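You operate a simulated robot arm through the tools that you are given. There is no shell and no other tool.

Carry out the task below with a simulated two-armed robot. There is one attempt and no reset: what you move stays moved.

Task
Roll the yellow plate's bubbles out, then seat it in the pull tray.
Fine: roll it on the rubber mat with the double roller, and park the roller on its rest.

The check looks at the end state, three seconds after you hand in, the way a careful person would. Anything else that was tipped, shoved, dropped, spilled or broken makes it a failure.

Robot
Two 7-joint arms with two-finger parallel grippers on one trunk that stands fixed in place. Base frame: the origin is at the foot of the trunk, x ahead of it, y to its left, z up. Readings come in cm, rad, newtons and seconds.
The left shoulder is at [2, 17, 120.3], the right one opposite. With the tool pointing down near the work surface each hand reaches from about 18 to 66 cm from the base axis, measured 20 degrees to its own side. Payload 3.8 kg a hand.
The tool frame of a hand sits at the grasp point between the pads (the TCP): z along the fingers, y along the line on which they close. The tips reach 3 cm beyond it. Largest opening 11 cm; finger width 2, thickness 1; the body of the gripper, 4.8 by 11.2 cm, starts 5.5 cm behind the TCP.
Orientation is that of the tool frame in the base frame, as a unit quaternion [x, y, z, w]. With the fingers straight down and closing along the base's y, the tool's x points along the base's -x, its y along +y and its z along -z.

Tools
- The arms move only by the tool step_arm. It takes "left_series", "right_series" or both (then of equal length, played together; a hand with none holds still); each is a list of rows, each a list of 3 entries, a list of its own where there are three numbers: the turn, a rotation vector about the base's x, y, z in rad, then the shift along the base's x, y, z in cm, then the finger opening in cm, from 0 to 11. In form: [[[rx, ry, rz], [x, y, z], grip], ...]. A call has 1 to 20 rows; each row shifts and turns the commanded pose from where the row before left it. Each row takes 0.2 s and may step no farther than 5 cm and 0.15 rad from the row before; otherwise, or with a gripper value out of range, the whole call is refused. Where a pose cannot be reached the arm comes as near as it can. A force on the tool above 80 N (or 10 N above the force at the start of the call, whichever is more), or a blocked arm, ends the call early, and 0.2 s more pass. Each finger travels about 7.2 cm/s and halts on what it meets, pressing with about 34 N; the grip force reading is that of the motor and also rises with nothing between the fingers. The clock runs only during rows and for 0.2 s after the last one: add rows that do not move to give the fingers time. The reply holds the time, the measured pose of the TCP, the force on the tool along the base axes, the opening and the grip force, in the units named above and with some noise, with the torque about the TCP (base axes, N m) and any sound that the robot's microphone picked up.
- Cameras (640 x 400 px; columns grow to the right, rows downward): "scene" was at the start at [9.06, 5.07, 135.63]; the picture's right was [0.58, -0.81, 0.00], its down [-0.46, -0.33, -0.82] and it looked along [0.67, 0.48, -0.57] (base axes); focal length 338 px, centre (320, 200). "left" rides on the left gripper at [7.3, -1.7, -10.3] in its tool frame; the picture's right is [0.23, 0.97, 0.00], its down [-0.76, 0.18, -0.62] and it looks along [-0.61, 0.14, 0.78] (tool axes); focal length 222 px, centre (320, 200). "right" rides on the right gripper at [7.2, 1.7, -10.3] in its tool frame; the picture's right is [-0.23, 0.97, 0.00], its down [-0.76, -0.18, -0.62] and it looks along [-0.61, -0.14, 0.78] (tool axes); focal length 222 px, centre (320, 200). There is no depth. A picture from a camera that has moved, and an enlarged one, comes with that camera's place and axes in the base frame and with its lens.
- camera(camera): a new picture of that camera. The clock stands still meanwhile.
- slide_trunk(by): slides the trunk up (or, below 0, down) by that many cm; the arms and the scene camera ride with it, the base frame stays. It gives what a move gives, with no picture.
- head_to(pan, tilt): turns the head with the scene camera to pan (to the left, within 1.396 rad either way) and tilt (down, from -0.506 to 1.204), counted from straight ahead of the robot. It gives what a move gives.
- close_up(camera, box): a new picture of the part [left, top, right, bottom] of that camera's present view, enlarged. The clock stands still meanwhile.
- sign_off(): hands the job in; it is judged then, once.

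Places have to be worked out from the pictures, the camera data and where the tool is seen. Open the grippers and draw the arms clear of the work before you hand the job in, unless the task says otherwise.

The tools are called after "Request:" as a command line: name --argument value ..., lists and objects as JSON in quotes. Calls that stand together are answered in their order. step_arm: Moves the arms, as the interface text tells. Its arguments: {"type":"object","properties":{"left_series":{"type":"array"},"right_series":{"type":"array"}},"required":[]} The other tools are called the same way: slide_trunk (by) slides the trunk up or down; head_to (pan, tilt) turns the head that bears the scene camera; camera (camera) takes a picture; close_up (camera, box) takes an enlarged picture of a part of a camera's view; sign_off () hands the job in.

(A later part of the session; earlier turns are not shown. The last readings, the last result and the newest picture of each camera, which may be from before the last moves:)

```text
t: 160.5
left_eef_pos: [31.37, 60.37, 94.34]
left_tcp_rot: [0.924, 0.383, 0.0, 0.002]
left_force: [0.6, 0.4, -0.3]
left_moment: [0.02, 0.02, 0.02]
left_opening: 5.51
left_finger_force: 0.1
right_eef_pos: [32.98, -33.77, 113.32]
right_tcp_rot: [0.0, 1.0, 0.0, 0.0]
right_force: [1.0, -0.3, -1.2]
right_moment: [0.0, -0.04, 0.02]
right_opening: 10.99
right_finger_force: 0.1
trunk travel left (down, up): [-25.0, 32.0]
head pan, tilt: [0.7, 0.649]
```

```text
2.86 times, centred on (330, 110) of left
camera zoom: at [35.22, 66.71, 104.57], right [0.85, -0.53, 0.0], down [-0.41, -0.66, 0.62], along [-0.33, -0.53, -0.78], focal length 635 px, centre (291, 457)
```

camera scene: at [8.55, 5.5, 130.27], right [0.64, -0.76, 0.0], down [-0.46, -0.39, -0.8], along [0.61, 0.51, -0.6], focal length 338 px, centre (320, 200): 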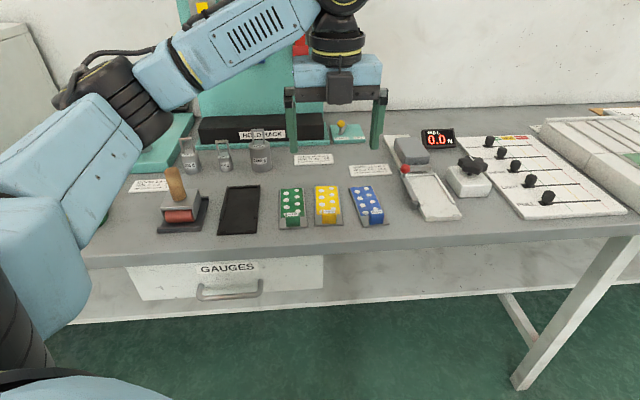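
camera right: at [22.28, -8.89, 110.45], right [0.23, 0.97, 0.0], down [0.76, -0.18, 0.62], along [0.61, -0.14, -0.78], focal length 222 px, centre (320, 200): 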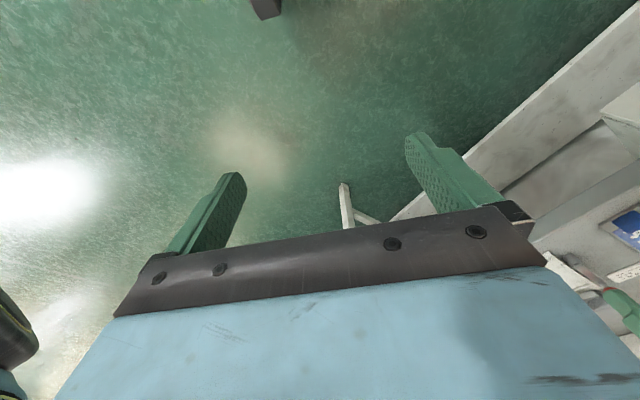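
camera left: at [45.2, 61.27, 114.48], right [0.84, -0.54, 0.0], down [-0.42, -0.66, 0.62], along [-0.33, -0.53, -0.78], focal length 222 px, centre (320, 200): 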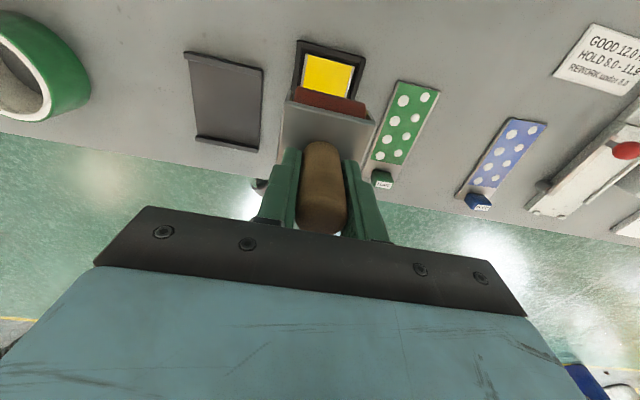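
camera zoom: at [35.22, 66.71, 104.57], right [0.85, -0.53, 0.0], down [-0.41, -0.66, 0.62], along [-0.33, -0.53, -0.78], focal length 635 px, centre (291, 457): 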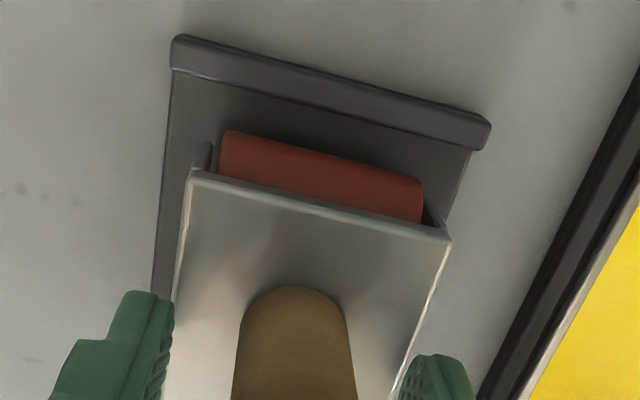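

Roller sits on its rest as before. Retreat straight up and inspect the plate for any remaining bubble near the block.

Request:
step_arm --left_series '[[[0, 0, 0], [0, 0, 2], 5.5], [[0, 0, 0], [0, 0, 4], 5.5], [[0, 0, 0], [0, 0, 4], 5.5], [[0, 0, 0], [0, 0, 3], 5.5], [[0, 0, 0], [2.5, -2, 0], 5.5], [[0, 0, 0], [2.5, -2, 0], 5.5], [[0, 0, 0], [2.5, -2, 0], 5.5], [[0, 0, 0], [0, 0, 0], 5.5]]'

Request:
close_up --camera "left" --box '[200, 0, 440, 150]'

Request:
close_up --camera "scene" --box '[130, 150, 290, 250]'

```text
t: 162.3
left_eef_pos: [38.83, 54.41, 107.02]
left_tcp_rot: [0.924, 0.382, 0.001, 0.001]
left_force: [0.0, 0.4, 0.5]
left_moment: [-0.03, 0.0, 0.01]
left_opening: 5.5
left_finger_force: 0.0
right_eef_pos: [32.92, -33.85, 113.44]
right_tcp_rot: [0.0, 1.0, 0.001, -0.001]
right_force: [0.3, -0.2, 1.1]
right_moment: [0.0, 0.02, 0.01]
right_opening: 10.98
right_finger_force: 0.0
trunk travel left (down, up): [-25.0, 32.0]
head pan, tilt: [0.7, 0.649]
```

```text
2.67 times, centred on (320, 75) of left
camera zoom: at [42.64, 60.76, 117.42], right [0.85, -0.53, 0.0], down [-0.41, -0.66, 0.62], along [-0.33, -0.53, -0.78], focal length 592 px, centre (320, 533)
```

zoom: 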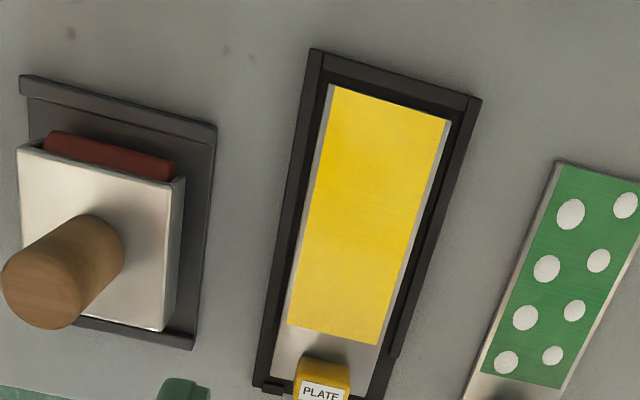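

```text
4.00 times, centred on (210, 200) of scene
camera zoom: at [8.52, 5.5, 130.27], right [0.64, -0.77, 0.0], down [-0.46, -0.39, -0.8], along [0.61, 0.51, -0.6], focal length 1353 px, centre (760, 200)
```

zoom: 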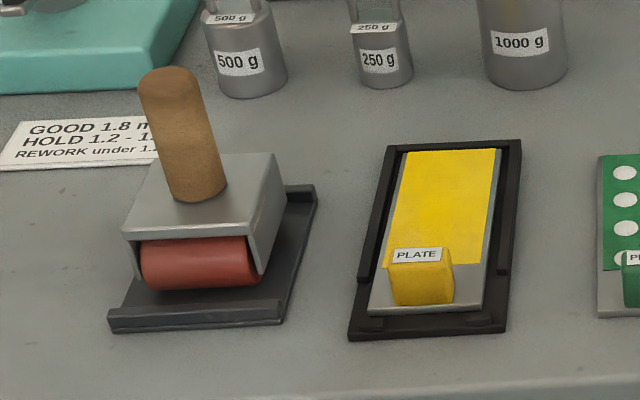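

All bubbles are out and the plate hasn't shifted. Go back over its block at the release pose and descend with fingers open 5.5 cm.

Request:
step_arm --left_series '[[[0, 0, -0.008], [-1.5, -2.5, 0], 5.5], [[0, 0, 0], [-1.47, -2.47, -3], 5.5], [[0, 0, 0], [0, 0, -4], 5.5], [[0, 0, 0], [0, 0, -4], 5.5], [[0, 0, 0], [0, 0, 0], 5.5], [[0, 0, 0], [0, 0, 0], 5.5]]'

Request:
close_up --camera "left" --box '[220, 60, 440, 200]'

Request:
close_up --camera "scene" --box '[190, 150, 286, 230]'

```text
t: 163.7
left_eef_pos: [35.74, 49.34, 95.94]
left_tcp_rot: [0.925, 0.379, 0.0, 0.001]
left_force: [-0.3, 0.2, 0.4]
left_moment: [0.01, 0.0, 0.01]
left_opening: 5.52
left_finger_force: 0.0
right_eef_pos: [33.06, -33.83, 113.46]
right_tcp_rot: [0.0, 1.0, 0.001, 0.001]
right_force: [1.0, 0.7, -0.8]
right_moment: [0.02, 0.03, -0.02]
right_opening: 10.98
right_finger_force: 0.1
trunk travel left (down, up): [-25.0, 32.0]
head pan, tilt: [0.7, 0.649]
```

```text
2.86 times, centred on (330, 130) of left
camera zoom: at [39.59, 55.63, 106.33], right [0.85, -0.53, 0.0], down [-0.42, -0.66, 0.62], along [-0.33, -0.53, -0.78], focal length 635 px, centre (291, 400)
```

zoom: 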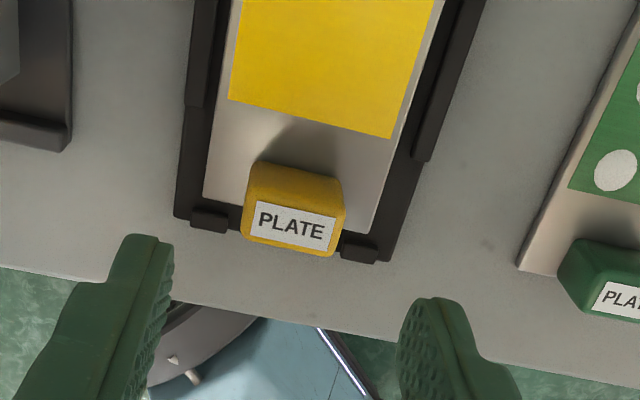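

```text
5.00 times, centred on (238, 190) of scene
camera zoom: at [8.55, 5.51, 130.26], right [0.64, -0.76, 0.0], down [-0.46, -0.39, -0.8], along [0.61, 0.51, -0.6], focal length 1691 px, centre (730, 250)
```

zoom: 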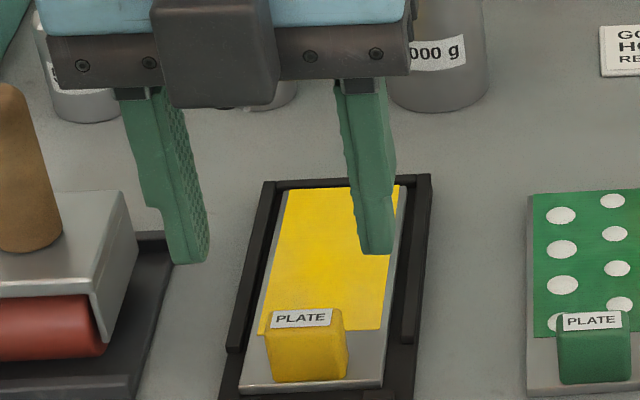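

Aligned with the block; descend to the gripping height and close.

Request:
step_arm --left_series '[[[0, 0, 0], [0.1, 0.08, -2.5], 5.5], [[0, 0, 0], [0, 0, -1.8], 5.5], [[0, 0, 0], [0, 0, -0.75], 5.5], [[0, 0, 0], [0, 0, 0], 5.5]]'

Request:
close_up --camera "left" --box '[220, 60, 440, 200]'

```text
t: 164.7
left_eef_pos: [36.02, 49.52, 90.97]
left_tcp_rot: [0.925, 0.379, 0.001, 0.001]
left_force: [0.6, 0.8, 0.0]
left_moment: [-0.04, -0.01, -0.03]
left_opening: 5.5
left_finger_force: 0.1
right_eef_pos: [33.18, -33.9, 113.34]
right_tcp_rot: [0.0, 1.0, 0.0, 0.0]
right_force: [-0.9, 0.8, 0.3]
right_moment: [-0.01, 0.0, -0.03]
right_opening: 11.0
right_finger_force: 0.1
trunk travel left (down, up): [-25.0, 32.0]
head pan, tilt: [0.7, 0.649]
```

```text
2.86 times, centred on (330, 130) of left
camera zoom: at [39.82, 55.84, 101.42], right [0.84, -0.53, 0.0], down [-0.42, -0.66, 0.62], along [-0.33, -0.53, -0.78], focal length 635 px, centre (291, 400)
```

zoom: 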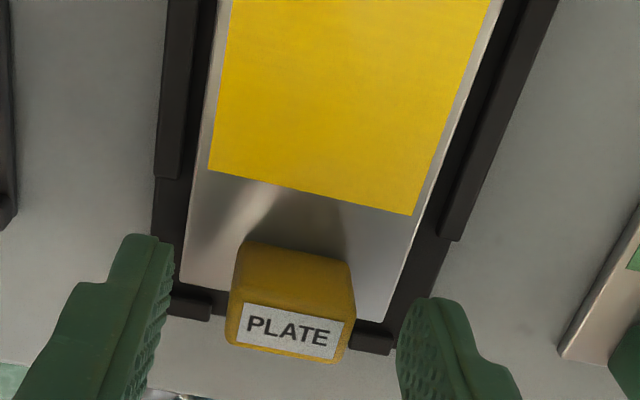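

The grasp geometry matches the first pick-up. Close the fingers and lift.

Request:
step_arm --left_series '[[[0, 0, 0], [0.04, -0.04, -0.05], 5.5], [[0, 0, 0], [0, 0, 0], 3.5], [[0, 0, 0], [0, 0, 0], 1], [[0, 0, 0], [0, 0, 0], 1], [[0, 0, 0], [0, 0, 0], 1], [[0, 0, 0], [0, 0, 0], 1]]'

Request:
step_arm --left_series '[[[0, 0, 0], [0, 0, 0.8], 1], [[0, 0, 0], [0, 0, 1.2], 1], [[0, 0, 0], [0, 0, 2], 1], [[0, 0, 0], [0, 0, 3], 1], [[0, 0, 0], [0, 0, 3], 1], [[0, 0, 0], [0, 0, 0], 1]]'

Request:
close_up --camera "left" --box '[220, 0, 440, 140]'

Request:
close_up --camera "scene" --box '[170, 110, 298, 230]'

```text
t: 166.1
left_eef_pos: [35.9, 49.32, 90.97]
left_tcp_rot: [0.925, 0.38, 0.001, 0.001]
left_force: [-1.1, 2.6, 1.1]
left_moment: [0.18, 0.09, 0.12]
left_opening: 2.76
left_finger_force: 33.7
right_eef_pos: [33.15, -33.86, 113.4]
right_tcp_rot: [-0.001, 1.0, 0.0, 0.0]
right_force: [0.1, 0.0, -0.1]
right_moment: [0.02, 0.02, 0.02]
right_opening: 10.99
right_finger_force: 0.1
trunk travel left (down, up): [-25.0, 32.0]
head pan, tilt: [0.7, 0.649]
```

```text
t: 167.5
left_eef_pos: [36.19, 49.41, 101.2]
left_tcp_rot: [0.925, 0.379, 0.0, 0.0]
left_force: [-0.5, -0.8, -2.8]
left_moment: [-0.09, 0.09, -0.01]
left_opening: 2.75
left_finger_force: 33.8
right_eef_pos: [32.99, -33.88, 113.42]
right_tcp_rot: [0.0, 1.0, 0.001, 0.0]
right_force: [0.2, -0.3, -1.2]
right_moment: [0.02, -0.02, -0.01]
right_opening: 10.99
right_finger_force: 0.1
trunk travel left (down, up): [-25.0, 32.0]
head pan, tilt: [0.7, 0.649]
```

```text
2.86 times, centred on (330, 70) of left
camera zoom: at [39.98, 55.66, 111.56], right [0.85, -0.53, 0.0], down [-0.42, -0.66, 0.62], along [-0.33, -0.53, -0.78], focal length 635 px, centre (291, 571)
```

zoom: 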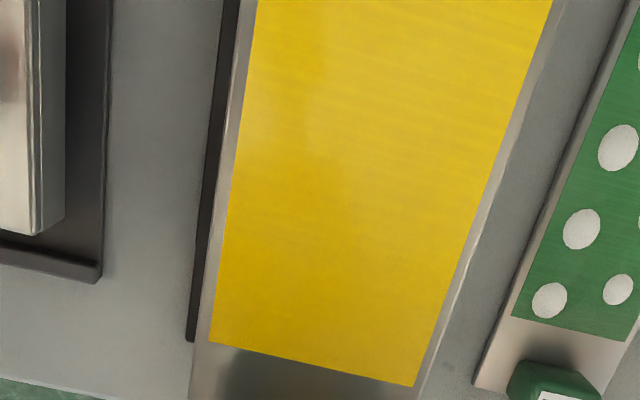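

```text
3.33 times, centred on (234, 170) of scene
camera zoom: at [8.57, 5.53, 130.26], right [0.64, -0.76, 0.0], down [-0.46, -0.39, -0.8], along [0.61, 0.51, -0.6], focal length 1127 px, centre (607, 300)
```

zoom: 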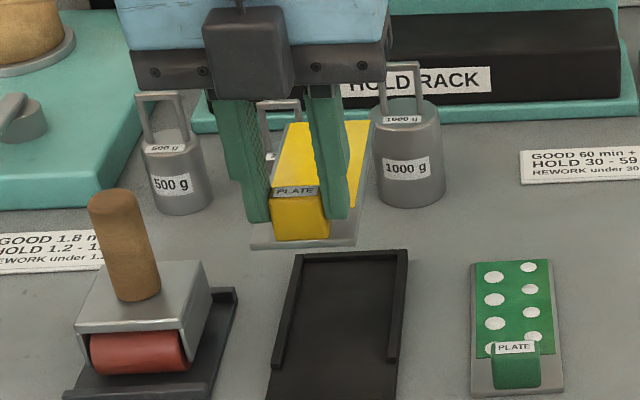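

Plate is held again with no sag. Before carrying it over, I take precise close-ups of the pull tray from the scene camera.

Request:
close_up --camera "scene" --box '[390, 150, 486, 210]'

Request:
close_up --camera "scene" --box '[400, 185, 480, 235]'

```text
6.67 times, centred on (438, 180) of scene
camera zoom: at [8.57, 5.53, 130.26], right [0.64, -0.76, 0.0], down [-0.46, -0.39, -0.8], along [0.61, 0.51, -0.6], focal length 2254 px, centre (-467, 333)
```

zoom: 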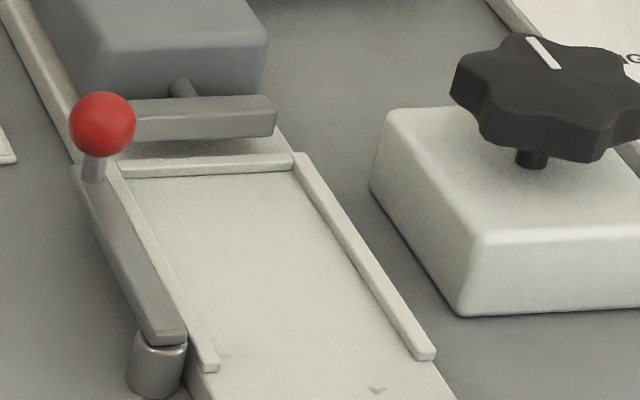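

```text
8.00 times, centred on (440, 210) of scene
camera zoom: at [8.57, 5.53, 130.26], right [0.64, -0.76, 0.0], down [-0.46, -0.39, -0.8], along [0.61, 0.51, -0.6], focal length 2705 px, centre (-640, 120)
```

zoom: 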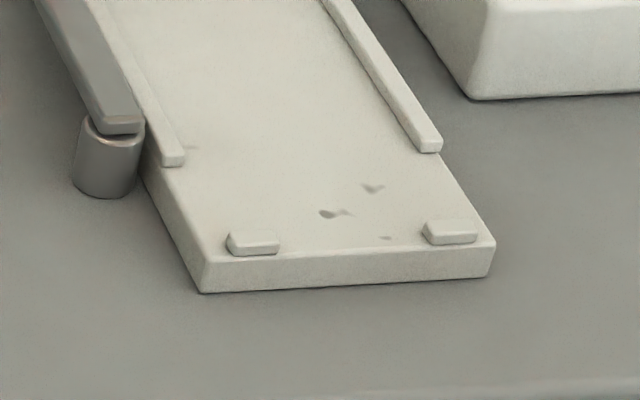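

Tray worked out: seat centre ≈[68.85, 25.2], axis ≈45°, tray floor ≈87.3; lever ball at [69.5, 32.2] (top ≈91.6) and the pull bar sit clear of the seat. I carry the plate along the bench front at z≈103 and pause left of the tray to look.

Request:
step_arm --left_series '[[[0, 0, -0.0105], [0, 0, 2], 1], [[0, 0, 0], [3.2, -3.14, 0], 1], [[0, 0, 0], [3.2, -3.14, 0], 1], [[0, 0, 0], [3.2, -3.14, 0], 1], [[0, 0, 0], [3.2, -3.14, 0], 1], [[0, 0, 0], [3.2, -3.14, 0], 1], [[0, 0, 0], [3.2, -3.14, 0], 1], [[0, 0, 0], [0, 0, 0], 1]]'

Request:
camera --camera "left"

Request:
camera --camera "scene"

```text
t: 169.3
left_eef_pos: [55.23, 30.8, 103.16]
left_tcp_rot: [0.927, 0.375, 0.001, 0.0]
left_force: [-0.5, 0.7, -2.1]
left_moment: [-0.1, 0.08, 0.01]
left_opening: 2.76
left_finger_force: 33.7
right_eef_pos: [33.12, -33.8, 113.47]
right_tcp_rot: [0.0, 1.0, 0.0, 0.0]
right_force: [-0.4, 0.7, -1.1]
right_moment: [-0.05, -0.01, 0.02]
right_opening: 10.99
right_finger_force: 0.0
trunk travel left (down, up): [-25.0, 32.0]
head pan, tilt: [0.7, 0.649]
```

```text
taken
camera left: at [59.23, 37.09, 113.54], right [0.84, -0.54, 0.0], down [-0.43, -0.66, 0.62], along [-0.34, -0.52, -0.78], focal length 222 px, centre (320, 200)
```

left: 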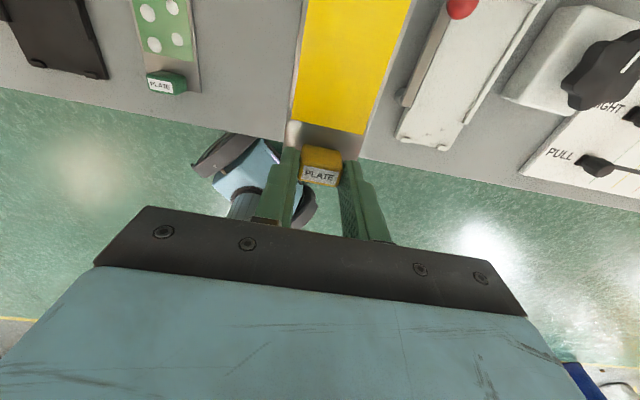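

```text
taken
camera scene: at [8.55, 5.55, 130.26], right [0.64, -0.77, 0.0], down [-0.46, -0.39, -0.8], along [0.61, 0.51, -0.6], focal length 338 px, centre (320, 200)
```

scene: 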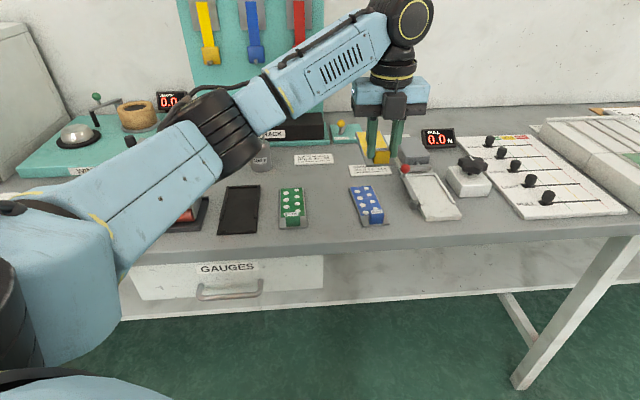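

Take an enlarged left-camera view of the tray to cross-check its coordinates.

Request:
close_up --camera "left" --box '[360, 0, 600, 150]'

```text
2.67 times, centred on (480, 75) of left
camera zoom: at [59.23, 37.09, 113.54], right [0.84, -0.54, 0.0], down [-0.43, -0.66, 0.62], along [-0.34, -0.52, -0.78], focal length 592 px, centre (-107, 533)
```

zoom: 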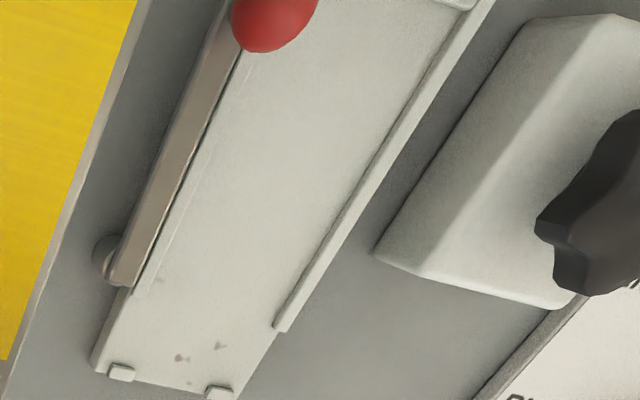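

Both cameras agree (tray centre line e≈30.85, near edge n≈59.0). Move over the tray at z≈98, still above the lever ball, and check reach.

Request:
step_arm --left_series '[[[0, 0, 0], [3.18, -3.26, -1.6], 1], [[0, 0, 0], [3.18, -3.26, -1.6], 1], [[0, 0, 0], [1.6, -1.65, -0.8], 1], [[0, 0, 0], [0, 0, 0], 1]]'

Request:
step_arm --left_series '[[[0, 0, 0], [1.5, -1.55, -0.5], 1], [[0, 0, 0], [0, 0, 0], 1]]'

```text
t: 170.3
left_eef_pos: [63.4, 22.73, 99.23]
left_tcp_rot: [0.927, 0.374, 0.001, 0.001]
left_force: [-0.2, 0.2, -3.0]
left_moment: [-0.05, 0.09, -0.01]
left_opening: 2.76
left_finger_force: 33.8
right_eef_pos: [33.11, -33.83, 113.55]
right_tcp_rot: [0.0, 1.0, -0.001, 0.0]
right_force: [0.3, -0.1, -0.1]
right_moment: [0.0, 0.0, 0.03]
right_opening: 10.99
right_finger_force: 0.0
trunk travel left (down, up): [-25.0, 32.0]
head pan, tilt: [0.7, 0.649]
```

```text
t: 170.9
left_eef_pos: [63.99, 21.38, 98.52]
left_tcp_rot: [0.927, 0.376, 0.0, 0.001]
left_force: [-0.5, 0.7, -3.2]
left_moment: [-0.1, 0.08, 0.03]
left_opening: 2.75
left_finger_force: 34.4
left hand out of reach, approached as far as the arm can: row 1
right_eef_pos: [33.1, -33.77, 113.43]
right_tcp_rot: [0.0, 1.0, 0.0, 0.0]
right_force: [-0.1, -0.2, -0.2]
right_moment: [0.02, 0.01, 0.0]
right_opening: 11.0
right_finger_force: 0.1
trunk travel left (down, up): [-25.0, 32.0]
head pan, tilt: [0.7, 0.649]
```

The vertical tool falls ~0.7 cm short here. A small outward tilt (2.6°) of the hand gives the missing reach; the plate's far end will only be ~0.4 cm high and settle flat on release. Apply the tilt and finish the move at this height.

Request:
step_arm --left_series '[[[0.003, -0.045, 0], [0, 0, 0], 1], [[0, 0, 0], [0.6, -0.37, 0], 1], [[0, 0, 0], [0, 0, 0], 1], [[0, 0, 0], [0, 0, 0], 1]]'

Request:
close_up --camera "scene" --box '[370, 110, 498, 230]'

Request:
close_up --camera "left" --box '[200, 0, 440, 150]'

```text
t: 171.9
left_eef_pos: [64.49, 20.75, 98.81]
left_tcp_rot: [0.927, 0.374, 0.022, 0.007]
left_force: [-0.5, 0.5, -1.9]
left_moment: [-0.11, 0.08, -0.01]
left_opening: 2.74
left_finger_force: 34.0
right_eef_pos: [33.09, -33.83, 113.44]
right_tcp_rot: [0.001, 1.0, 0.0, -0.001]
right_force: [-0.8, -0.1, 0.4]
right_moment: [0.01, -0.01, 0.0]
right_opening: 11.01
right_finger_force: 0.2
trunk travel left (down, up): [-25.0, 32.0]
head pan, tilt: [0.7, 0.649]
```

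```text
3.33 times, centred on (434, 170) of scene
camera zoom: at [8.58, 5.48, 130.26], right [0.64, -0.76, 0.0], down [-0.46, -0.39, -0.8], along [0.61, 0.51, -0.6], focal length 1127 px, centre (-60, 300)
```

zoom: 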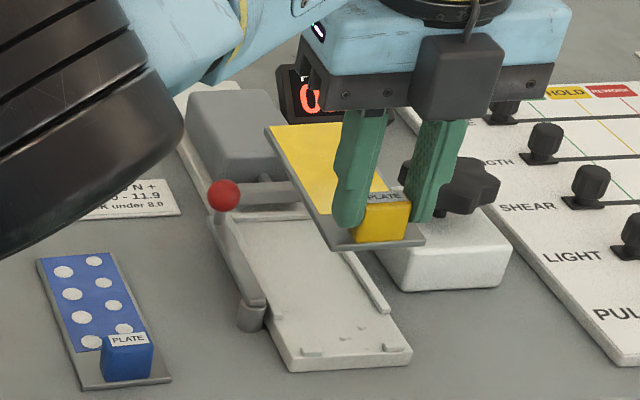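

```text
2.67 times, centred on (320, 75) of left
camera zoom: at [68.07, 27.07, 109.22], right [0.84, -0.54, 0.04], down [-0.45, -0.66, 0.6], along [-0.3, -0.52, -0.8], focal length 592 px, centre (320, 533)
```

zoom: 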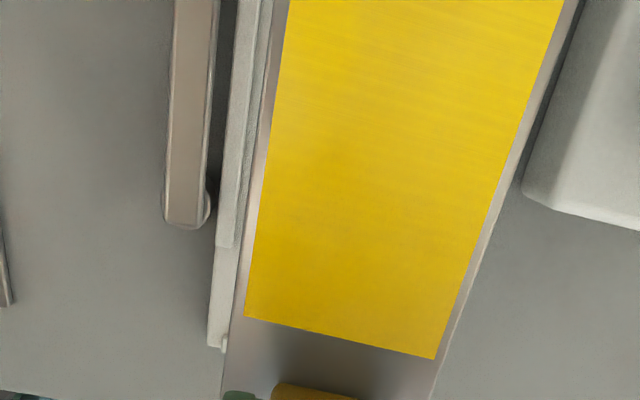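

Position is good (e≈31.0; needs +0.2 along the axis). Nudge, then lower the trunk 4 cm (plate still ~3 cm above the tray floor) to level the shoulder for the final descent.

Request:
step_arm --left_series '[[[0, 0, 0], [0.1, 0.22, 0], 1], [[0, 0, 0], [0, 0, 0], 1], [[0, 0, 0], [0, 0, 0], 1]]'

Request:
slide_trunk --by -4

Request:
step_arm --left_series '[[[0, 0, 0], [0, 0, 0], 1]]'

Request:
close_up --camera "left" --box '[200, 0, 440, 150]'

Request:
close_up --camera "scene" --box '[380, 110, 508, 230]'

```text
t: 172.7
left_eef_pos: [64.7, 20.98, 98.56]
left_tcp_rot: [0.927, 0.374, 0.021, 0.007]
left_force: [-0.7, 0.0, -2.7]
left_moment: [-0.09, 0.08, 0.01]
left_opening: 2.75
left_finger_force: 33.8
right_eef_pos: [33.1, -33.86, 113.45]
right_tcp_rot: [0.0, 1.0, 0.0, 0.0]
right_force: [-0.3, 0.6, 0.3]
right_moment: [-0.02, -0.02, 0.01]
right_opening: 11.0
right_finger_force: 0.0
trunk travel left (down, up): [-25.0, 32.0]
head pan, tilt: [0.7, 0.649]
```

```text
t: 173.6
left_eef_pos: [64.68, 20.99, 94.64]
left_tcp_rot: [0.927, 0.374, 0.022, 0.007]
left_force: [0.6, 0.6, -2.9]
left_moment: [-0.05, 0.08, 0.02]
left_opening: 2.73
left_finger_force: 33.7
right_eef_pos: [33.09, -33.85, 109.39]
right_tcp_rot: [0.0, 1.0, 0.0, 0.0]
right_force: [-0.2, -0.3, 0.0]
right_moment: [-0.03, -0.01, 0.02]
right_opening: 10.99
right_finger_force: 0.0
trunk travel left (down, up): [-21.0, 36.0]
head pan, tilt: [0.7, 0.649]
```

```text
t: 174.0
left_eef_pos: [64.68, 20.89, 94.57]
left_tcp_rot: [0.927, 0.374, 0.022, 0.008]
left_force: [-0.7, 0.1, -3.0]
left_moment: [-0.04, 0.11, -0.01]
left_opening: 2.76
left_finger_force: 33.8
right_eef_pos: [33.15, -33.77, 109.46]
right_tcp_rot: [0.0, 1.0, 0.0, 0.0]
right_force: [-0.4, -0.9, 0.3]
right_moment: [0.0, -0.04, 0.01]
right_opening: 10.97
right_finger_force: 0.1
trunk travel left (down, up): [-21.0, 36.0]
head pan, tilt: [0.7, 0.649]
```

```text
2.67 times, centred on (320, 75) of left
camera zoom: at [68.14, 27.28, 105.19], right [0.84, -0.54, 0.04], down [-0.45, -0.66, 0.6], along [-0.3, -0.52, -0.8], focal length 592 px, centre (320, 533)
```

zoom: 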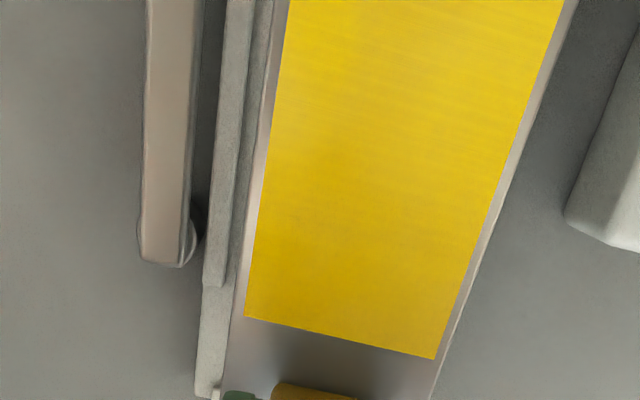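

```text
3.33 times, centred on (444, 170) of scene
camera zoom: at [8.57, 5.51, 126.26], right [0.64, -0.76, 0.0], down [-0.46, -0.39, -0.8], along [0.61, 0.51, -0.6], focal length 1127 px, centre (-93, 300)
```

zoom: 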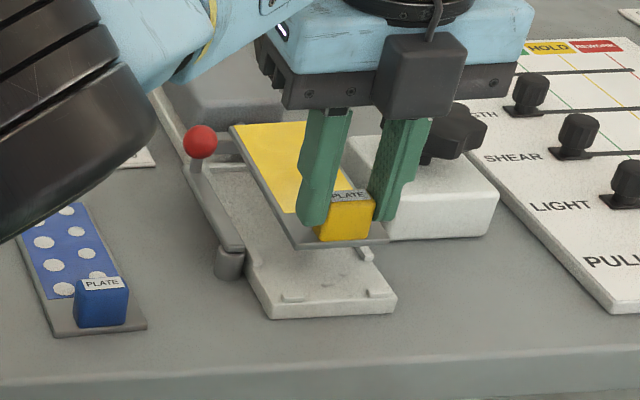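

Projection check: plate is ~0.2 cm right of the tray centre line; nudge left 0.15 cm, and lower to ~0.5 cm above the floor.

Request:
step_arm --left_series '[[[0, 0, 0], [-0.12, 0.12, 0], 1], [[0, 0, 0], [0, 0, -1.4], 1], [[0, 0, 0], [0, 0, -1.2], 1], [[0, 0, 0], [0, 0, 0], 1]]'

Request:
close_up --camera "left" --box '[200, 0, 440, 150]'

Request:
close_up --camera "scene" --box '[390, 130, 486, 220]'

```text
t: 175.0
left_eef_pos: [64.57, 21.18, 91.94]
left_tcp_rot: [0.927, 0.374, 0.021, 0.007]
left_force: [0.0, -0.1, -2.7]
left_moment: [-0.08, 0.04, -0.02]
left_opening: 2.75
left_finger_force: 34.4
right_eef_pos: [33.17, -33.92, 109.37]
right_tcp_rot: [0.001, 1.0, 0.001, 0.0]
right_force: [0.2, 0.1, 0.1]
right_moment: [0.0, 0.0, 0.06]
right_opening: 10.98
right_finger_force: 0.0
trunk travel left (down, up): [-21.0, 36.0]
head pan, tilt: [0.7, 0.649]
```

```text
2.67 times, centred on (320, 75) of left
camera zoom: at [67.99, 27.45, 102.54], right [0.84, -0.54, 0.04], down [-0.45, -0.66, 0.6], along [-0.3, -0.52, -0.8], focal length 592 px, centre (320, 533)
```

zoom: 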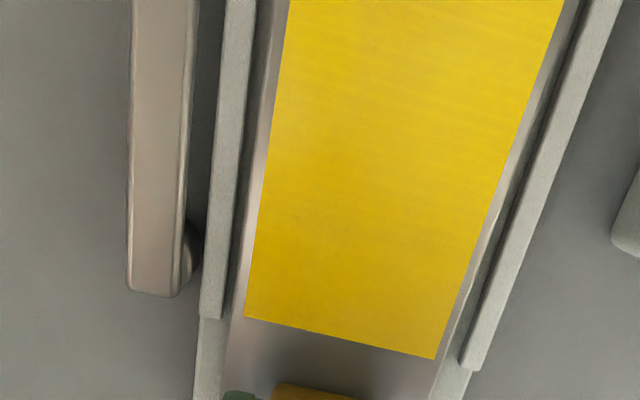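

```text
4.44 times, centred on (438, 175) of scene
camera zoom: at [8.57, 5.51, 126.26], right [0.64, -0.76, 0.0], down [-0.46, -0.39, -0.8], along [0.61, 0.51, -0.6], focal length 1503 px, centre (-204, 311)
```

zoom: 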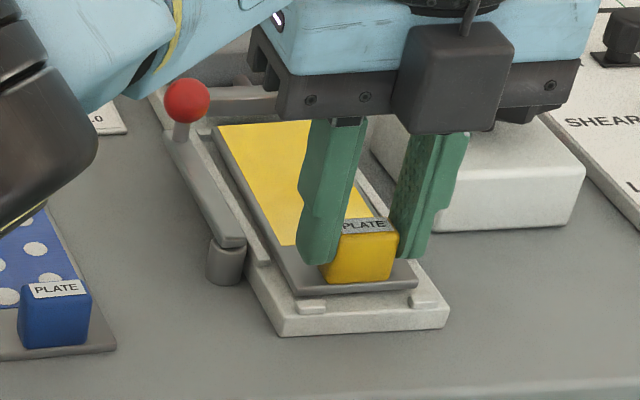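

Plate is parallel and centred between the rails, behind the two near stops. Lower to contact in small steps.

Request:
step_arm --left_series '[[[0, 0, 0], [0, 0, -0.3], 1], [[0, 0, 0], [0, 0, 0], 1]]'

Request:
step_arm --left_series '[[[0, 0, 0], [0, 0, -0.2], 1], [[0, 0, 0], [0, 0, 0], 1]]'

Request:
step_arm --left_series '[[[0, 0, 0], [0, 0, -0.15], 1], [[0, 0, 0], [0, 0, 0], 1]]'

```text
t: 175.6
left_eef_pos: [64.45, 21.23, 91.76]
left_tcp_rot: [0.927, 0.375, 0.022, 0.008]
left_force: [0.3, 0.0, -1.0]
left_moment: [-0.08, 0.13, -0.02]
left_opening: 2.75
left_finger_force: 33.8
right_eef_pos: [32.95, -33.91, 109.43]
right_tcp_rot: [0.001, 1.0, 0.0, -0.001]
right_force: [0.1, 0.4, 0.4]
right_moment: [0.0, 0.01, -0.02]
right_opening: 10.96
right_finger_force: 0.1
trunk travel left (down, up): [-21.0, 36.0]
head pan, tilt: [0.7, 0.649]
```

```text
t: 176.2
left_eef_pos: [64.42, 21.2, 91.84]
left_tcp_rot: [0.927, 0.375, 0.024, 0.007]
left_force: [1.8, 3.4, 10.0]
left_moment: [0.28, 0.29, -0.09]
left_opening: 2.78
left_finger_force: 33.6
right_eef_pos: [33.03, -33.77, 109.5]
right_tcp_rot: [0.001, 1.0, 0.0, 0.0]
right_force: [0.6, 0.2, 0.7]
right_moment: [-0.01, 0.04, 0.02]
right_opening: 10.99
right_finger_force: 0.0
trunk travel left (down, up): [-21.0, 36.0]
head pan, tilt: [0.7, 0.649]
```

```text
t: 176.8
left_eef_pos: [64.48, 21.18, 91.71]
left_tcp_rot: [0.927, 0.374, 0.024, 0.009]
left_force: [5.4, 3.2, 19.4]
left_moment: [0.4, 0.36, -0.13]
left_opening: 2.75
left_finger_force: 34.2
right_eef_pos: [32.96, -33.79, 109.56]
right_tcp_rot: [0.0, 1.0, 0.0, 0.001]
right_force: [-0.4, 0.3, -0.2]
right_moment: [-0.02, 0.03, 0.02]
right_opening: 10.99
right_finger_force: 0.2
trunk travel left (down, up): [-21.0, 36.0]
head pan, tilt: [0.7, 0.649]
```

Contact came ~0.3 cm early and at the near-left corner. Before pushing further, ease off and look closely at that corner relative to the stop.

Request:
step_arm --left_series '[[[0, 0, 0], [0, 0, 0.25], 1], [[0, 0, 0], [0, 0, 0], 1]]'

Request:
close_up --camera "scene" --box '[430, 170, 500, 214]'

Request:
close_up --camera "left" --box '[240, 100, 400, 200]'

```text
t: 177.4
left_eef_pos: [64.43, 21.11, 91.66]
left_tcp_rot: [0.927, 0.373, 0.021, 0.007]
left_force: [3.8, 1.1, 10.0]
left_moment: [0.16, 0.21, -0.07]
left_opening: 2.75
left_finger_force: 34.2
right_eef_pos: [32.99, -33.97, 109.47]
right_tcp_rot: [0.001, 1.0, 0.0, 0.0]
right_force: [0.2, -0.9, -0.4]
right_moment: [0.01, -0.03, 0.04]
right_opening: 10.98
right_finger_force: 0.1
trunk travel left (down, up): [-21.0, 36.0]
head pan, tilt: [0.7, 0.649]
```

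```text
9.09 times, centred on (465, 192) of scene
camera zoom: at [8.51, 5.48, 126.26], right [0.64, -0.76, 0.0], down [-0.46, -0.39, -0.8], along [0.61, 0.51, -0.6], focal length 3074 px, centre (-998, 273)
```

zoom: 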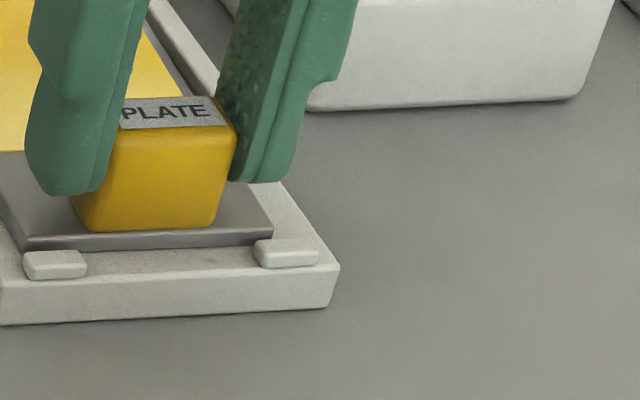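

```text
4.00 times, centred on (320, 150) of left
camera zoom: at [67.93, 27.34, 102.19], right [0.84, -0.54, 0.04], down [-0.45, -0.66, 0.6], along [-0.3, -0.52, -0.8], focal length 888 px, centre (320, 400)
```

zoom: 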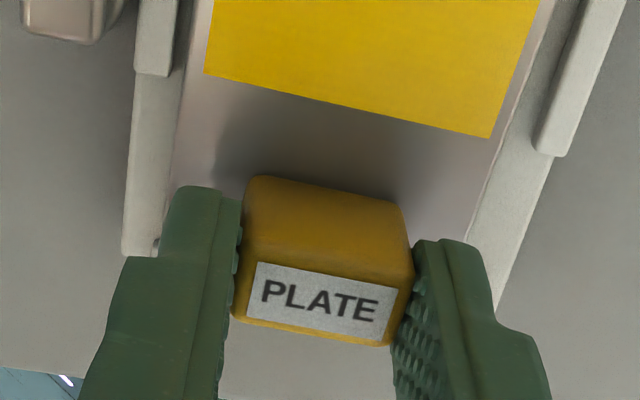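

The near-left corner may be sitting on the small stop. Lift slightly, shift 0.3 cm outward along the axis, and check both ends before lowering again.

Request:
step_arm --left_series '[[[0, 0, 0], [0, 0, 0.5], 1], [[0, 0, 0], [0.2, 0.22, 0], 1], [[0, 0, 0], [0, 0, 0], 1], [[0, 0, 0], [0, 0, 0], 1]]'

Request:
close_up --camera "scene" --box '[420, 140, 490, 210]'

Request:
close_up --camera "scene" --box '[400, 140, 470, 184]'

```text
t: 178.4
left_eef_pos: [64.73, 21.34, 92.09]
left_tcp_rot: [0.927, 0.375, 0.022, 0.007]
left_force: [0.6, 0.2, -3.2]
left_moment: [-0.07, 0.09, 0.0]
left_opening: 2.76
left_finger_force: 33.7
right_eef_pos: [33.01, -34.02, 109.45]
right_tcp_rot: [0.0, 1.0, 0.0, -0.001]
right_force: [0.3, -0.1, -0.6]
right_moment: [0.0, 0.01, -0.01]
right_opening: 11.0
right_finger_force: 0.1
trunk travel left (down, up): [-21.0, 36.0]
head pan, tilt: [0.7, 0.649]
```

```text
5.71 times, centred on (455, 175) of scene
camera zoom: at [8.58, 5.51, 126.26], right [0.64, -0.76, 0.0], down [-0.46, -0.39, -0.8], along [0.61, 0.51, -0.6], focal length 1932 px, centre (-451, 343)
```

zoom: 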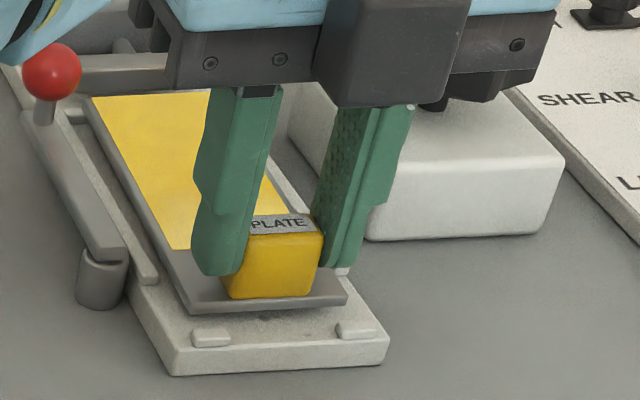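

```text
9.09 times, centred on (435, 162) of scene
camera zoom: at [8.58, 5.51, 126.26], right [0.64, -0.76, 0.0], down [-0.46, -0.39, -0.8], along [0.61, 0.51, -0.6], focal length 3074 px, centre (-726, 546)
```

zoom: 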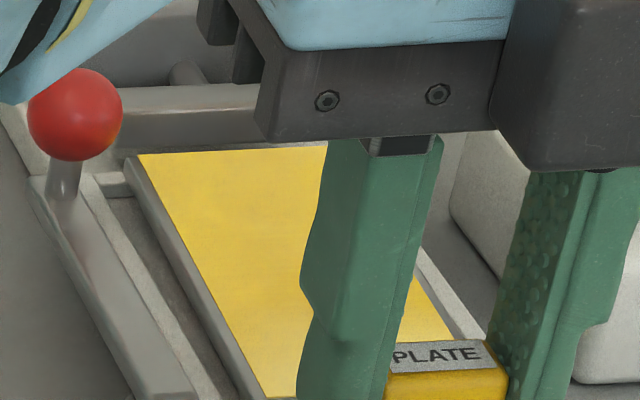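

Now ~0.5 cm clear of the near stops and ~0.4 cm from the far stop. Lower again in small steps.

Request:
step_arm --left_series '[[[0, 0, 0], [0, 0, -0.3], 1], [[0, 0, 0], [0, 0, 0], 1]]'

Request:
step_arm --left_series '[[[0, 0, 0], [0, 0, -0.2], 1], [[0, 0, 0], [0, 0, 0], 1]]'

Request:
step_arm --left_series '[[[0, 0, 0], [0, 0, -0.15], 1], [[0, 0, 0], [0, 0, 0], 1]]'

```text
t: 179.0
left_eef_pos: [64.65, 21.4, 91.84]
left_tcp_rot: [0.927, 0.375, 0.022, 0.009]
left_force: [0.8, 0.0, -2.2]
left_moment: [-0.1, 0.09, 0.0]
left_opening: 2.74
left_finger_force: 33.8
right_eef_pos: [33.07, -33.91, 109.42]
right_tcp_rot: [0.0, 1.0, 0.0, 0.0]
right_force: [-0.1, -0.3, -0.5]
right_moment: [0.0, 0.0, 0.01]
right_opening: 10.99
right_finger_force: 0.0
trunk travel left (down, up): [-21.0, 36.0]
head pan, tilt: [0.7, 0.649]
```

```text
t: 179.6
left_eef_pos: [64.71, 21.27, 91.63]
left_tcp_rot: [0.927, 0.374, 0.022, 0.008]
left_force: [0.1, 1.1, 1.2]
left_moment: [0.02, 0.21, 0.01]
left_opening: 2.72
left_finger_force: 34.3
right_eef_pos: [33.06, -33.89, 109.36]
right_tcp_rot: [0.0, 1.0, 0.0, 0.0]
right_force: [0.7, -0.4, -0.5]
right_moment: [0.01, 0.0, 0.01]
right_opening: 11.0
right_finger_force: 0.1
trunk travel left (down, up): [-21.0, 36.0]
head pan, tilt: [0.7, 0.649]
```

```text
t: 180.2
left_eef_pos: [64.75, 21.31, 91.73]
left_tcp_rot: [0.927, 0.374, 0.024, 0.008]
left_force: [1.5, 0.6, 13.1]
left_moment: [0.18, 0.36, -0.08]
left_opening: 2.78
left_finger_force: 34.1
right_eef_pos: [32.92, -33.93, 109.46]
right_tcp_rot: [0.0, 1.0, 0.0, 0.0]
right_force: [0.8, -0.4, 0.3]
right_moment: [0.02, 0.02, 0.01]
right_opening: 10.98
right_finger_force: 0.0
trunk travel left (down, up): [-21.0, 36.0]
head pan, tilt: [0.7, 0.649]
```

Same contact height as before, so this is the tray floor with the tilted plate's near-left corner touching (as expected). Ease slightly and release gently so the plate settles flat.

Request:
step_arm --left_series '[[[0, 0, 0], [0, 0, 0.06], 1], [[0, 0, 0], [0, 0, 0], 2.9], [[0, 0, 0], [0, 0, 0], 3.3], [[0, 0, 0], [0, 0, 0], 4], [[0, 0, 0], [0, 0, 0], 5], [[0, 0, 0], [0, 0, 0], 5.5], [[0, 0, 0], [0, 0, 0], 5.5]]'

Request:
close_up --camera "scene" --box '[400, 140, 496, 212]'

Request:
close_up --camera "left" --box '[200, 0, 440, 200]'

```text
t: 181.8
left_eef_pos: [64.61, 21.44, 91.47]
left_tcp_rot: [0.927, 0.375, 0.023, 0.008]
left_force: [-0.5, 0.2, -0.3]
left_moment: [0.01, -0.02, 0.0]
left_opening: 5.51
left_finger_force: 0.1
right_eef_pos: [33.11, -33.82, 109.34]
right_tcp_rot: [0.0, 1.0, 0.0, 0.0]
right_force: [0.4, 0.3, 0.3]
right_moment: [-0.01, 0.02, 0.0]
right_opening: 11.01
right_finger_force: 0.0
trunk travel left (down, up): [-21.0, 36.0]
head pan, tilt: [0.7, 0.649]
```

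```text
5.56 times, centred on (448, 176) of scene
camera zoom: at [8.55, 5.5, 126.26], right [0.64, -0.76, 0.0], down [-0.46, -0.39, -0.8], along [0.61, 0.51, -0.6], focal length 1879 px, centre (-391, 333)
```

zoom: 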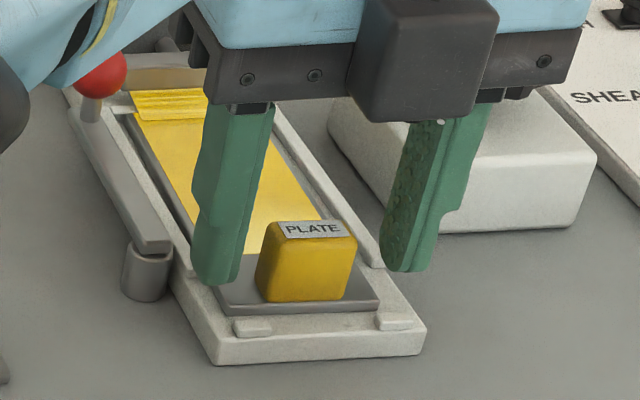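

```text
2.00 times, centred on (320, 100) of left
camera zoom: at [68.18, 27.62, 102.07], right [0.84, -0.54, 0.04], down [-0.45, -0.66, 0.6], along [-0.3, -0.52, -0.8], focal length 444 px, centre (320, 400)
```

zoom: 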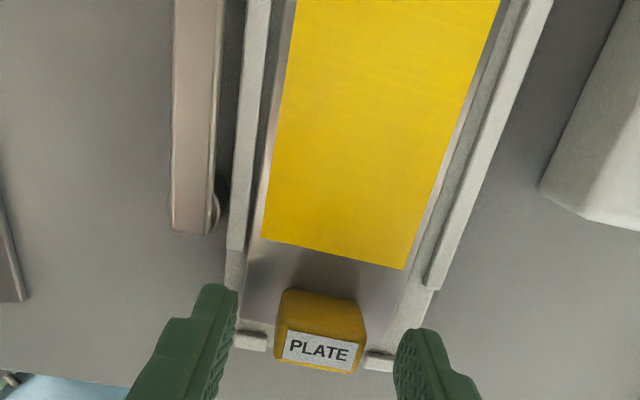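

The plate has dropped into the tray between the rails. The far end looks different now—zoom in there.

Request:
close_up --camera "scene" --box '[400, 140, 450, 175]'

Request:
close_up --camera "left" --box '[240, 0, 480, 100]'

```text
11.43 times, centred on (425, 158) of scene
camera zoom: at [8.55, 5.5, 126.26], right [0.64, -0.76, 0.0], down [-0.46, -0.39, -0.8], along [0.61, 0.51, -0.6], focal length 3865 px, centre (-880, 686)
```

zoom: 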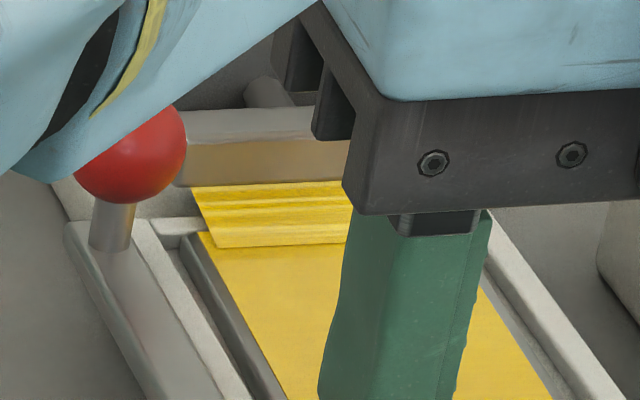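

```text
2.67 times, centred on (360, 50) of left
camera zoom: at [68.18, 27.62, 102.07], right [0.84, -0.54, 0.04], down [-0.45, -0.66, 0.6], along [-0.3, -0.52, -0.8], focal length 592 px, centre (213, 600)
```

zoom: 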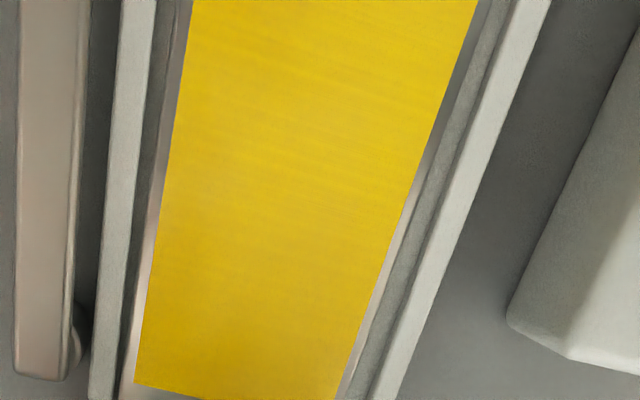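

The film tail is now caught at the pull bar, so the tray accepted the plate as seated. Retreat straight up first, then back and away.

Request:
step_arm --left_series '[[[0, 0, 0], [0, 0, 1.5], 5.5], [[0, 0, 0], [0, 0, 1.5], 5.5], [[0, 0, 0], [-0.2, 0, 1.5], 5.5], [[0, 0, 0], [-0.8, 0, 2], 5.5], [[0, 0, 0], [-1.5, 0, 2], 5.5], [[0, 0, 0], [-2, 0, 2.5], 5.5], [[0, 0, 0], [-3, 0, 3], 5.5], [[0, 0, 0], [-3, 0, 3], 5.5], [[0, 0, 0], [0, 0, 0], 5.5]]'

Request:
close_up --camera "scene" --box '[380, 120, 508, 220]'

Request:
camera --camera "scene"

```text
t: 183.8
left_eef_pos: [54.22, 21.3, 108.33]
left_tcp_rot: [0.927, 0.374, 0.022, 0.008]
left_force: [0.3, 0.3, 0.2]
left_moment: [0.01, -0.05, -0.01]
left_opening: 5.5
left_finger_force: 0.0
right_eef_pos: [33.11, -33.9, 109.39]
right_tcp_rot: [0.0, 1.0, -0.001, 0.0]
right_force: [0.3, -0.8, 0.4]
right_moment: [0.0, -0.02, -0.01]
right_opening: 10.98
right_finger_force: 0.1
trunk travel left (down, up): [-21.0, 36.0]
head pan, tilt: [0.7, 0.649]
```

```text
4.00 times, centred on (444, 170) of scene
camera zoom: at [8.58, 5.5, 126.26], right [0.64, -0.76, 0.0], down [-0.46, -0.39, -0.8], along [0.61, 0.51, -0.6], focal length 1353 px, centre (-176, 320)
```

zoom: 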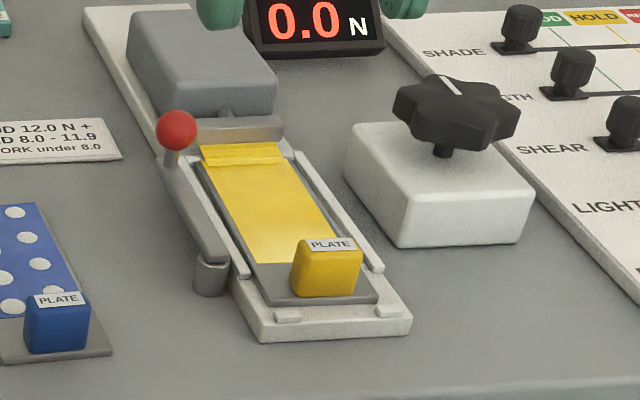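

```text
taken
camera scene: at [8.58, 5.5, 126.26], right [0.64, -0.76, 0.0], down [-0.46, -0.39, -0.8], along [0.61, 0.51, -0.6], focal length 338 px, centre (320, 200)
```

scene: 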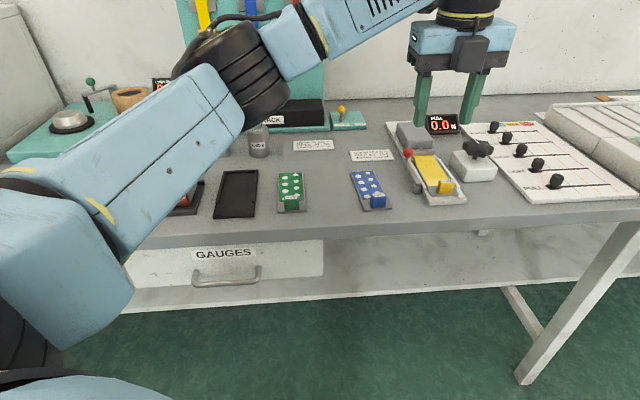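

The plate lies flat in the tray and nothing else moved. Draw the left arm clear in front of the bench, open the gripper, and check everything once more.

Request:
step_arm --left_series '[[[0, 0.02, 0], [-3, 1, 2], 8], [[0, 0.02, 0], [-4, 1, 1], 11], [[0, 0, 0], [-4, 1, 1], 11], [[0, 0, 0], [-4, 1, 1], 11], [[0, 0, 0], [-4, 1, 0], 11], [[0, 0, 0], [-3, 1, 0], 11], [[0, 0, 0], [0, 0, 0], 11]]'

Request:
head_to --pan 0.75 --tilt 0.7

Request:
camera --camera "scene"

Request:
camera --camera "left"

```text
t: 185.4
left_eef_pos: [32.32, 27.23, 113.43]
left_tcp_rot: [0.927, 0.375, 0.004, 0.001]
left_force: [-0.1, -0.4, 0.1]
left_moment: [0.03, 0.01, -0.04]
left_opening: 11.01
left_finger_force: 0.0
right_eef_pos: [32.95, -33.85, 109.41]
right_tcp_rot: [-0.001, 1.0, 0.0, 0.0]
right_force: [1.1, -0.5, -0.1]
right_moment: [-0.02, 0.01, 0.01]
right_opening: 11.02
right_finger_force: 0.1
trunk travel left (down, up): [-21.0, 36.0]
head pan, tilt: [0.7, 0.649]
```

```text
t: 186.0
left_eef_pos: [32.31, 27.3, 113.46]
left_tcp_rot: [0.927, 0.374, 0.004, 0.0]
left_force: [-0.4, 0.0, 0.2]
left_moment: [-0.02, 0.0, -0.03]
left_opening: 10.97
left_finger_force: 0.1
right_eef_pos: [33.06, -33.89, 109.43]
right_tcp_rot: [0.0, 1.0, 0.0, 0.0]
right_force: [0.0, -0.8, -0.3]
right_moment: [-0.01, 0.01, -0.02]
right_opening: 10.98
right_finger_force: 0.0
trunk travel left (down, up): [-21.0, 36.0]
head pan, tilt: [0.75, 0.7]
```

```text
taken
camera scene: at [8.13, 5.7, 125.83], right [0.68, -0.73, 0.0], down [-0.47, -0.44, -0.77], along [0.56, 0.52, -0.64], focal length 338 px, centre (320, 200)
```

scene: 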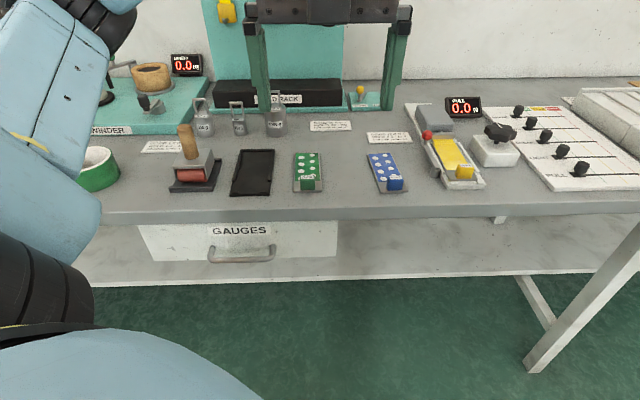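

```text
taken
camera left: at [36.17, 33.59, 123.86], right [0.84, -0.54, 0.0], down [-0.43, -0.66, 0.62], along [-0.33, -0.52, -0.79], focal length 222 px, centre (320, 200)
```

left: 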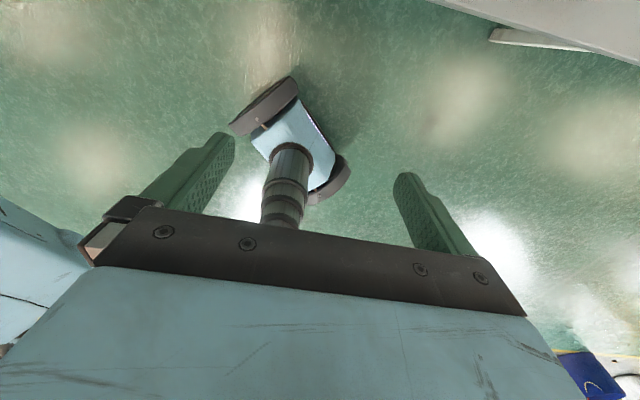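

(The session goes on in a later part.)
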